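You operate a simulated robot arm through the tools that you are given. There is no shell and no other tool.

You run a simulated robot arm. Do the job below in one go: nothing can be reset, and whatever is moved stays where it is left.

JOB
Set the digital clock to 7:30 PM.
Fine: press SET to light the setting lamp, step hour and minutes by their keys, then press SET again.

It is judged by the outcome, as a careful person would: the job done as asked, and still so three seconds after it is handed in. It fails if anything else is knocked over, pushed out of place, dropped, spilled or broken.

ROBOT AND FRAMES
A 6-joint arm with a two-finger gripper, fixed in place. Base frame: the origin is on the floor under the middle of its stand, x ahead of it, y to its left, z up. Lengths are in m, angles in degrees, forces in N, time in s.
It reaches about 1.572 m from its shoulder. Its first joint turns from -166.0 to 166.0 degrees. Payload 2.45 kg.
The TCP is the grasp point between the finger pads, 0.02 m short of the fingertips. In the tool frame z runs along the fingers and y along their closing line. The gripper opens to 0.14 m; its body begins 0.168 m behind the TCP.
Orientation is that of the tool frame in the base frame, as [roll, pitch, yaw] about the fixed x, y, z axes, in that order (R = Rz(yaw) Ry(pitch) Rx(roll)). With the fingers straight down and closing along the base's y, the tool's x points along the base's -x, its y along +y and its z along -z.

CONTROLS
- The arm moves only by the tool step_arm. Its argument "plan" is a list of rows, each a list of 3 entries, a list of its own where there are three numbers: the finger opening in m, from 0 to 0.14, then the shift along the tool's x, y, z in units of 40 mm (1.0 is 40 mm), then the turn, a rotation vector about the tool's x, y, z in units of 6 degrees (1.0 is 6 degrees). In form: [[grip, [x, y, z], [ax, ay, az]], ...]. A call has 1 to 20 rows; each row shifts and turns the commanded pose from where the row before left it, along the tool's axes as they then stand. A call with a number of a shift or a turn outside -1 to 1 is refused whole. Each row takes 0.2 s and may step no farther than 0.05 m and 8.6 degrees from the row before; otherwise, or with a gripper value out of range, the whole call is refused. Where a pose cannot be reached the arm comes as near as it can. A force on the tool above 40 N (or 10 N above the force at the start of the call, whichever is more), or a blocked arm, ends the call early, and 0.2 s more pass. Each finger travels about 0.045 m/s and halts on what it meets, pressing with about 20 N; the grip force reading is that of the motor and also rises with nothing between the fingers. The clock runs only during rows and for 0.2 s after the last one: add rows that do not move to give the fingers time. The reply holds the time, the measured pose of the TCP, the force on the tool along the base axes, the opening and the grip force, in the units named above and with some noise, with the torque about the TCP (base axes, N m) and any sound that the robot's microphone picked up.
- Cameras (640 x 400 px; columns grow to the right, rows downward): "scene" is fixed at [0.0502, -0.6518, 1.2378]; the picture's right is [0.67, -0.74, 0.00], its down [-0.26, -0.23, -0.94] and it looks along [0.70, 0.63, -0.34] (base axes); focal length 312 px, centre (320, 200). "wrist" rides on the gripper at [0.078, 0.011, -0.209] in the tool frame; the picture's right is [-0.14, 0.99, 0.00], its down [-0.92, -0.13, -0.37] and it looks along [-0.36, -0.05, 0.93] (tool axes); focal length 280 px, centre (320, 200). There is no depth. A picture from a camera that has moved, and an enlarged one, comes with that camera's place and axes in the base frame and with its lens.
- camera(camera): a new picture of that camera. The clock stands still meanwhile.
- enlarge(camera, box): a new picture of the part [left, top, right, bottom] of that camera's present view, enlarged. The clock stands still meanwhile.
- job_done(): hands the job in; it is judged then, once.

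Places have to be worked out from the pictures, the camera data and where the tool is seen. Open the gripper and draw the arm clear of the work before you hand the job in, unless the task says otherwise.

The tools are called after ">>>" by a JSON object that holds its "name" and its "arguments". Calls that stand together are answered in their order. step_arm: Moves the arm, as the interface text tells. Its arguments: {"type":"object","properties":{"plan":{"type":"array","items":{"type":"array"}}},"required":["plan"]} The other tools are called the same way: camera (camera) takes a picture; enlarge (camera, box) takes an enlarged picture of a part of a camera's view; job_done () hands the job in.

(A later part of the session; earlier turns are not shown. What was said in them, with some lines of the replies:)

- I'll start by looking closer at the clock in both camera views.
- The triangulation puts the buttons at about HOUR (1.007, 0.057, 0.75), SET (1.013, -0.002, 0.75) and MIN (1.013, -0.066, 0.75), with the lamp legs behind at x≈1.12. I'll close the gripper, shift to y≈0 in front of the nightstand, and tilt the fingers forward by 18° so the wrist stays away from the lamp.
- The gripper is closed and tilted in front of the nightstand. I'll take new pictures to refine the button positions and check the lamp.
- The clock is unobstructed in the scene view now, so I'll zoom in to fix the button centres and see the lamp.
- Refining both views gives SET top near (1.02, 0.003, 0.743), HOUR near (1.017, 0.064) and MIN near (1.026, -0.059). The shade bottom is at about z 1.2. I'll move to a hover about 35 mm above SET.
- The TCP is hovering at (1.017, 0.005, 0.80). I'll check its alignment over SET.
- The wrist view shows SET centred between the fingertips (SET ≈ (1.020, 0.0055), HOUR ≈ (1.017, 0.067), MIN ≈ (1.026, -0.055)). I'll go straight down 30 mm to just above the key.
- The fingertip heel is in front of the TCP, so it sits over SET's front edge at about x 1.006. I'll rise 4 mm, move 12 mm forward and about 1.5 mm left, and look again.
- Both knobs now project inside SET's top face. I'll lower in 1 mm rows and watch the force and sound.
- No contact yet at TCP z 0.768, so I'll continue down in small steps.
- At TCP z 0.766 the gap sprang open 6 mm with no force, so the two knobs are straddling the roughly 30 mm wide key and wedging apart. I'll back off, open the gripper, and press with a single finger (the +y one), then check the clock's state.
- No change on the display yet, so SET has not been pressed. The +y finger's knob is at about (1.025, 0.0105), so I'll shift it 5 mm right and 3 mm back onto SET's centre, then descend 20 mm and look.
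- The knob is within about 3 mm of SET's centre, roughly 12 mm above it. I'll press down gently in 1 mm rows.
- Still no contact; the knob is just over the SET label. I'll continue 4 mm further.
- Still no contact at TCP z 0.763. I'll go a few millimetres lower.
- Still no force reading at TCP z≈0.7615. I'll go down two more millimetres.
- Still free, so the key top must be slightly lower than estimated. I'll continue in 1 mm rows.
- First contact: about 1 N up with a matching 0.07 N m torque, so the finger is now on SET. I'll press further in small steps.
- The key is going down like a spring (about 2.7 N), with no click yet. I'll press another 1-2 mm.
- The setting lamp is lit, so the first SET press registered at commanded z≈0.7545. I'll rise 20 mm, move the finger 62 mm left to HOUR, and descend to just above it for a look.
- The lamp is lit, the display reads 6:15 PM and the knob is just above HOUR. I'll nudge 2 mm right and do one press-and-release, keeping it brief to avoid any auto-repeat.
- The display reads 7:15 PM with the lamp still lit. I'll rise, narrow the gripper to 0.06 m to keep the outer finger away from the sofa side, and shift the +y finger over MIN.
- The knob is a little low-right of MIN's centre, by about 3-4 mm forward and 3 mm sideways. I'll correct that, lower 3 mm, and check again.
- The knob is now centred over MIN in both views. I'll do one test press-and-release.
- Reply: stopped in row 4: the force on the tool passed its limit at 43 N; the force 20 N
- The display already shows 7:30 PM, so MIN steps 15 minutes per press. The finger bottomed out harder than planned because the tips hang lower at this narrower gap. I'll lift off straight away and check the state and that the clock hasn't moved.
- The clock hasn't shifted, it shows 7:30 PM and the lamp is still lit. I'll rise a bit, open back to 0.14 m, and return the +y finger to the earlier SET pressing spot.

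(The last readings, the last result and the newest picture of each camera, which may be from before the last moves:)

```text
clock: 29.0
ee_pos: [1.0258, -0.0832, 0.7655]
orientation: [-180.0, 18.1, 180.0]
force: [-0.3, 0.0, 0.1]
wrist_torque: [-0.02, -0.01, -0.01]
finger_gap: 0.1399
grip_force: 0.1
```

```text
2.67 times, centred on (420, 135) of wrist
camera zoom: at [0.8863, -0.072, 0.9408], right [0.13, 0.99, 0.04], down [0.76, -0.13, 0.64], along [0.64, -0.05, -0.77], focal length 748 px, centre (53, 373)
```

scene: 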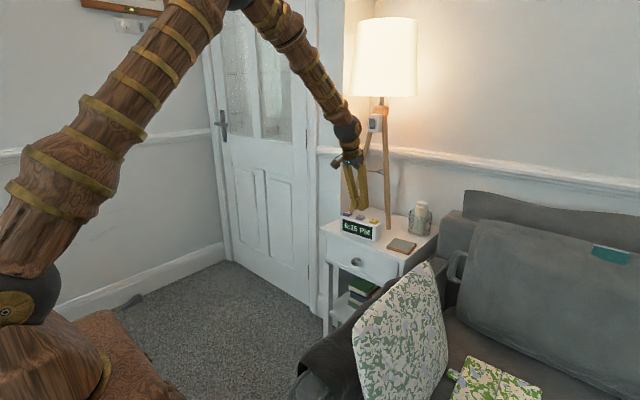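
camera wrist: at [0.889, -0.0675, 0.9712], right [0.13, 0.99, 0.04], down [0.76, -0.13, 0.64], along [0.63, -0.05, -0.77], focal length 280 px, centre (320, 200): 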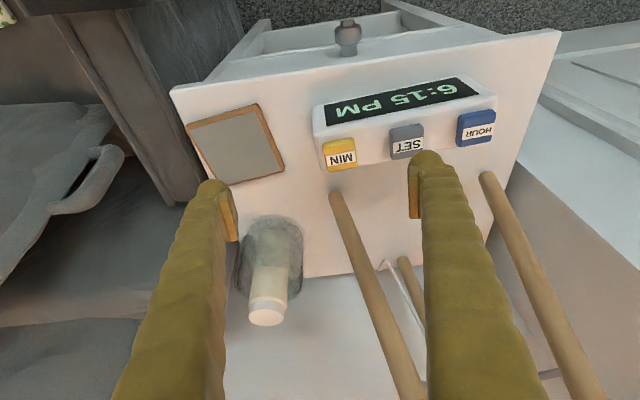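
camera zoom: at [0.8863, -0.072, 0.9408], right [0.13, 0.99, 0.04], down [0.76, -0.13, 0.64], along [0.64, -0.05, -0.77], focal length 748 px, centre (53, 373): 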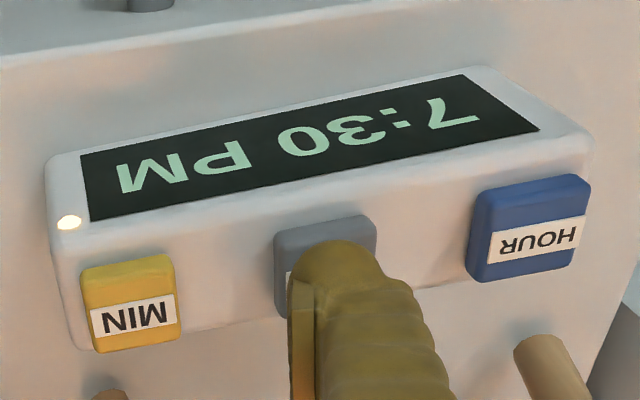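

Position matches the earlier successful SET press. I'll do one press-and-release, about 12.5 mm down and then back up.

>>> {"name": "step_arm", "arguments": {"plan": [[0.14, [0.0387, 0, 0.1189], [0, 0, 0]], [0.14, [0.0232, 0, 0.0713], [0, 0, 0]], [0.14, [0.0155, 0, 0.0476], [0, 0, 0]], [0.14, [0.0077, 0, 0.0238], [0, 0, 0]], [0.14, [0.0077, 0, 0.0238], [0, 0, 0]], [0.14, [0.0039, 0, 0.0119], [0, 0, 0]], [0.14, [-0.0387, 0, -0.1189], [0, 0, 0]], [0.14, [-0.0387, 0, -0.1189], [0, 0, 0]]]}}

>>> {"name": "enlarge", "arguments": {"camera": "scene", "box": [328, 195, 392, 235]}}

```text
clock: 30.8
ee_pos: [1.026, -0.0835, 0.7634]
orientation: [-179.9, 18.1, -180.0]
force: [-1.1, 0.0, 0.3]
wrist_torque: [0.02, 0.01, 0.01]
finger_gap: 0.1401
grip_force: 0.1
```

```text
10.00 times, centred on (360, 215) of scene
camera zoom: at [0.0502, -0.6518, 1.2378], right [0.67, -0.74, 0.0], down [-0.26, -0.23, -0.94], along [0.7, 0.63, -0.34], focal length 3124 px, centre (-80, 50)
```

zoom: 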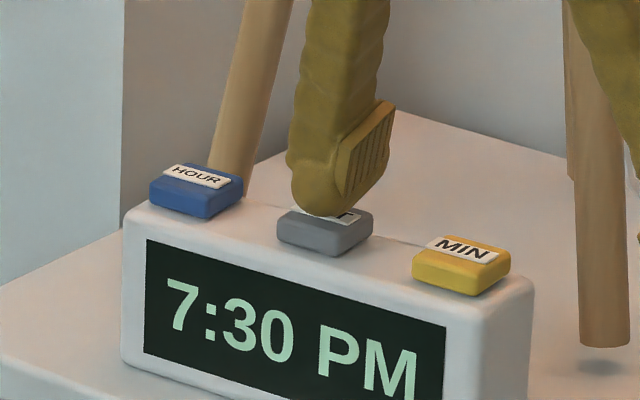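

The lamp is out and the clock shows 7:30 PM, so the setting is confirmed. I'll rise and draw the arm back clear with the gripper open.

>>> {"name": "step_arm", "arguments": {"plan": [[0.14, [-0.1545, 0, -0.4755], [0, 0, 0]], [0.14, [-0.1545, 0, -0.4755], [0, 0, 0]], [0.14, [0.636, 0, -0.47], [0, 0, 0]], [0.14, [0.636, 0, -0.47], [0, 0, 0]], [0.14, [0.636, 0, -0.47], [0, 0, 0]], [0.14, [0.636, 0, -0.47], [0, 0, 0]], [0.14, [0.636, 0, -0.47], [0, 0, 0]], [0.14, [0.636, 0, -0.47], [0, 0, 0]], [0.14, [0.636, 0, -0.47], [0, 0, 0]], [0.14, [0.636, 0, -0.47], [0, 0, 0]], [0.14, [0, 0, 0], [0, 0, 0]]]}}

>>> {"name": "camera", "arguments": {"camera": "scene"}}

>>> {"name": "enlarge", "arguments": {"camera": "scene", "box": [320, 180, 448, 260]}}

```text
clock: 33.2
ee_pos: [0.7857, -0.0825, 0.884]
orientation: [179.9, 18.2, -179.9]
force: [0.5, 0.5, 0.4]
wrist_torque: [-0.02, 0.01, 0.01]
finger_gap: 0.1399
grip_force: 0.2
```

```text
taken
```

scene: 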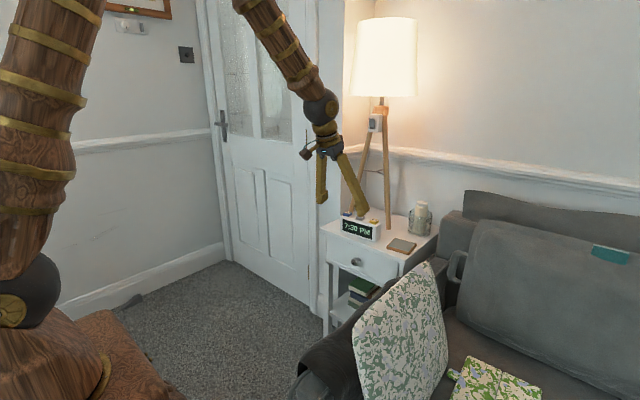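

```text
5.00 times, centred on (384, 220) of scene
camera zoom: at [0.0502, -0.6518, 1.2378], right [0.67, -0.74, 0.0], down [-0.26, -0.23, -0.94], along [0.7, 0.63, -0.34], focal length 1562 px, centre (0, 100)
```

zoom: 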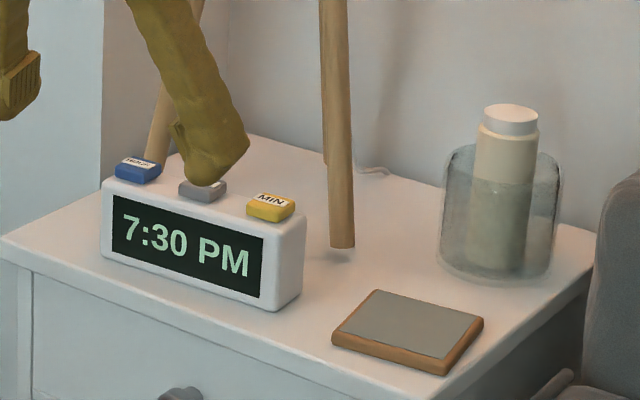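

The clock shows 7:30 PM with the setting lamp off. Everything else is in its place, and the arm is drawn back with the gripper open, so I'm handing the job in.

>>> {"name": "job_done", "arguments": {}}

```text
The job is handed in.
```

The clock is set to 7:30 PM, and the setting lamp is off after the second SET press. I've handed the job in.

- **Keys:** HOUR took one press (6 to 7). MIN also took only one, because that key steps 15 minutes at a time.
- **Hard press on MIN:** that press was harder than intended. The force reached 43 N and the arm stopped itself. The clock didn't move, and the display and keys still worked afterwards.
- **Surroundings:** nothing else on the nightstand looked moved in the last pictures. The gripper is open and the arm is drawn back from the clock.
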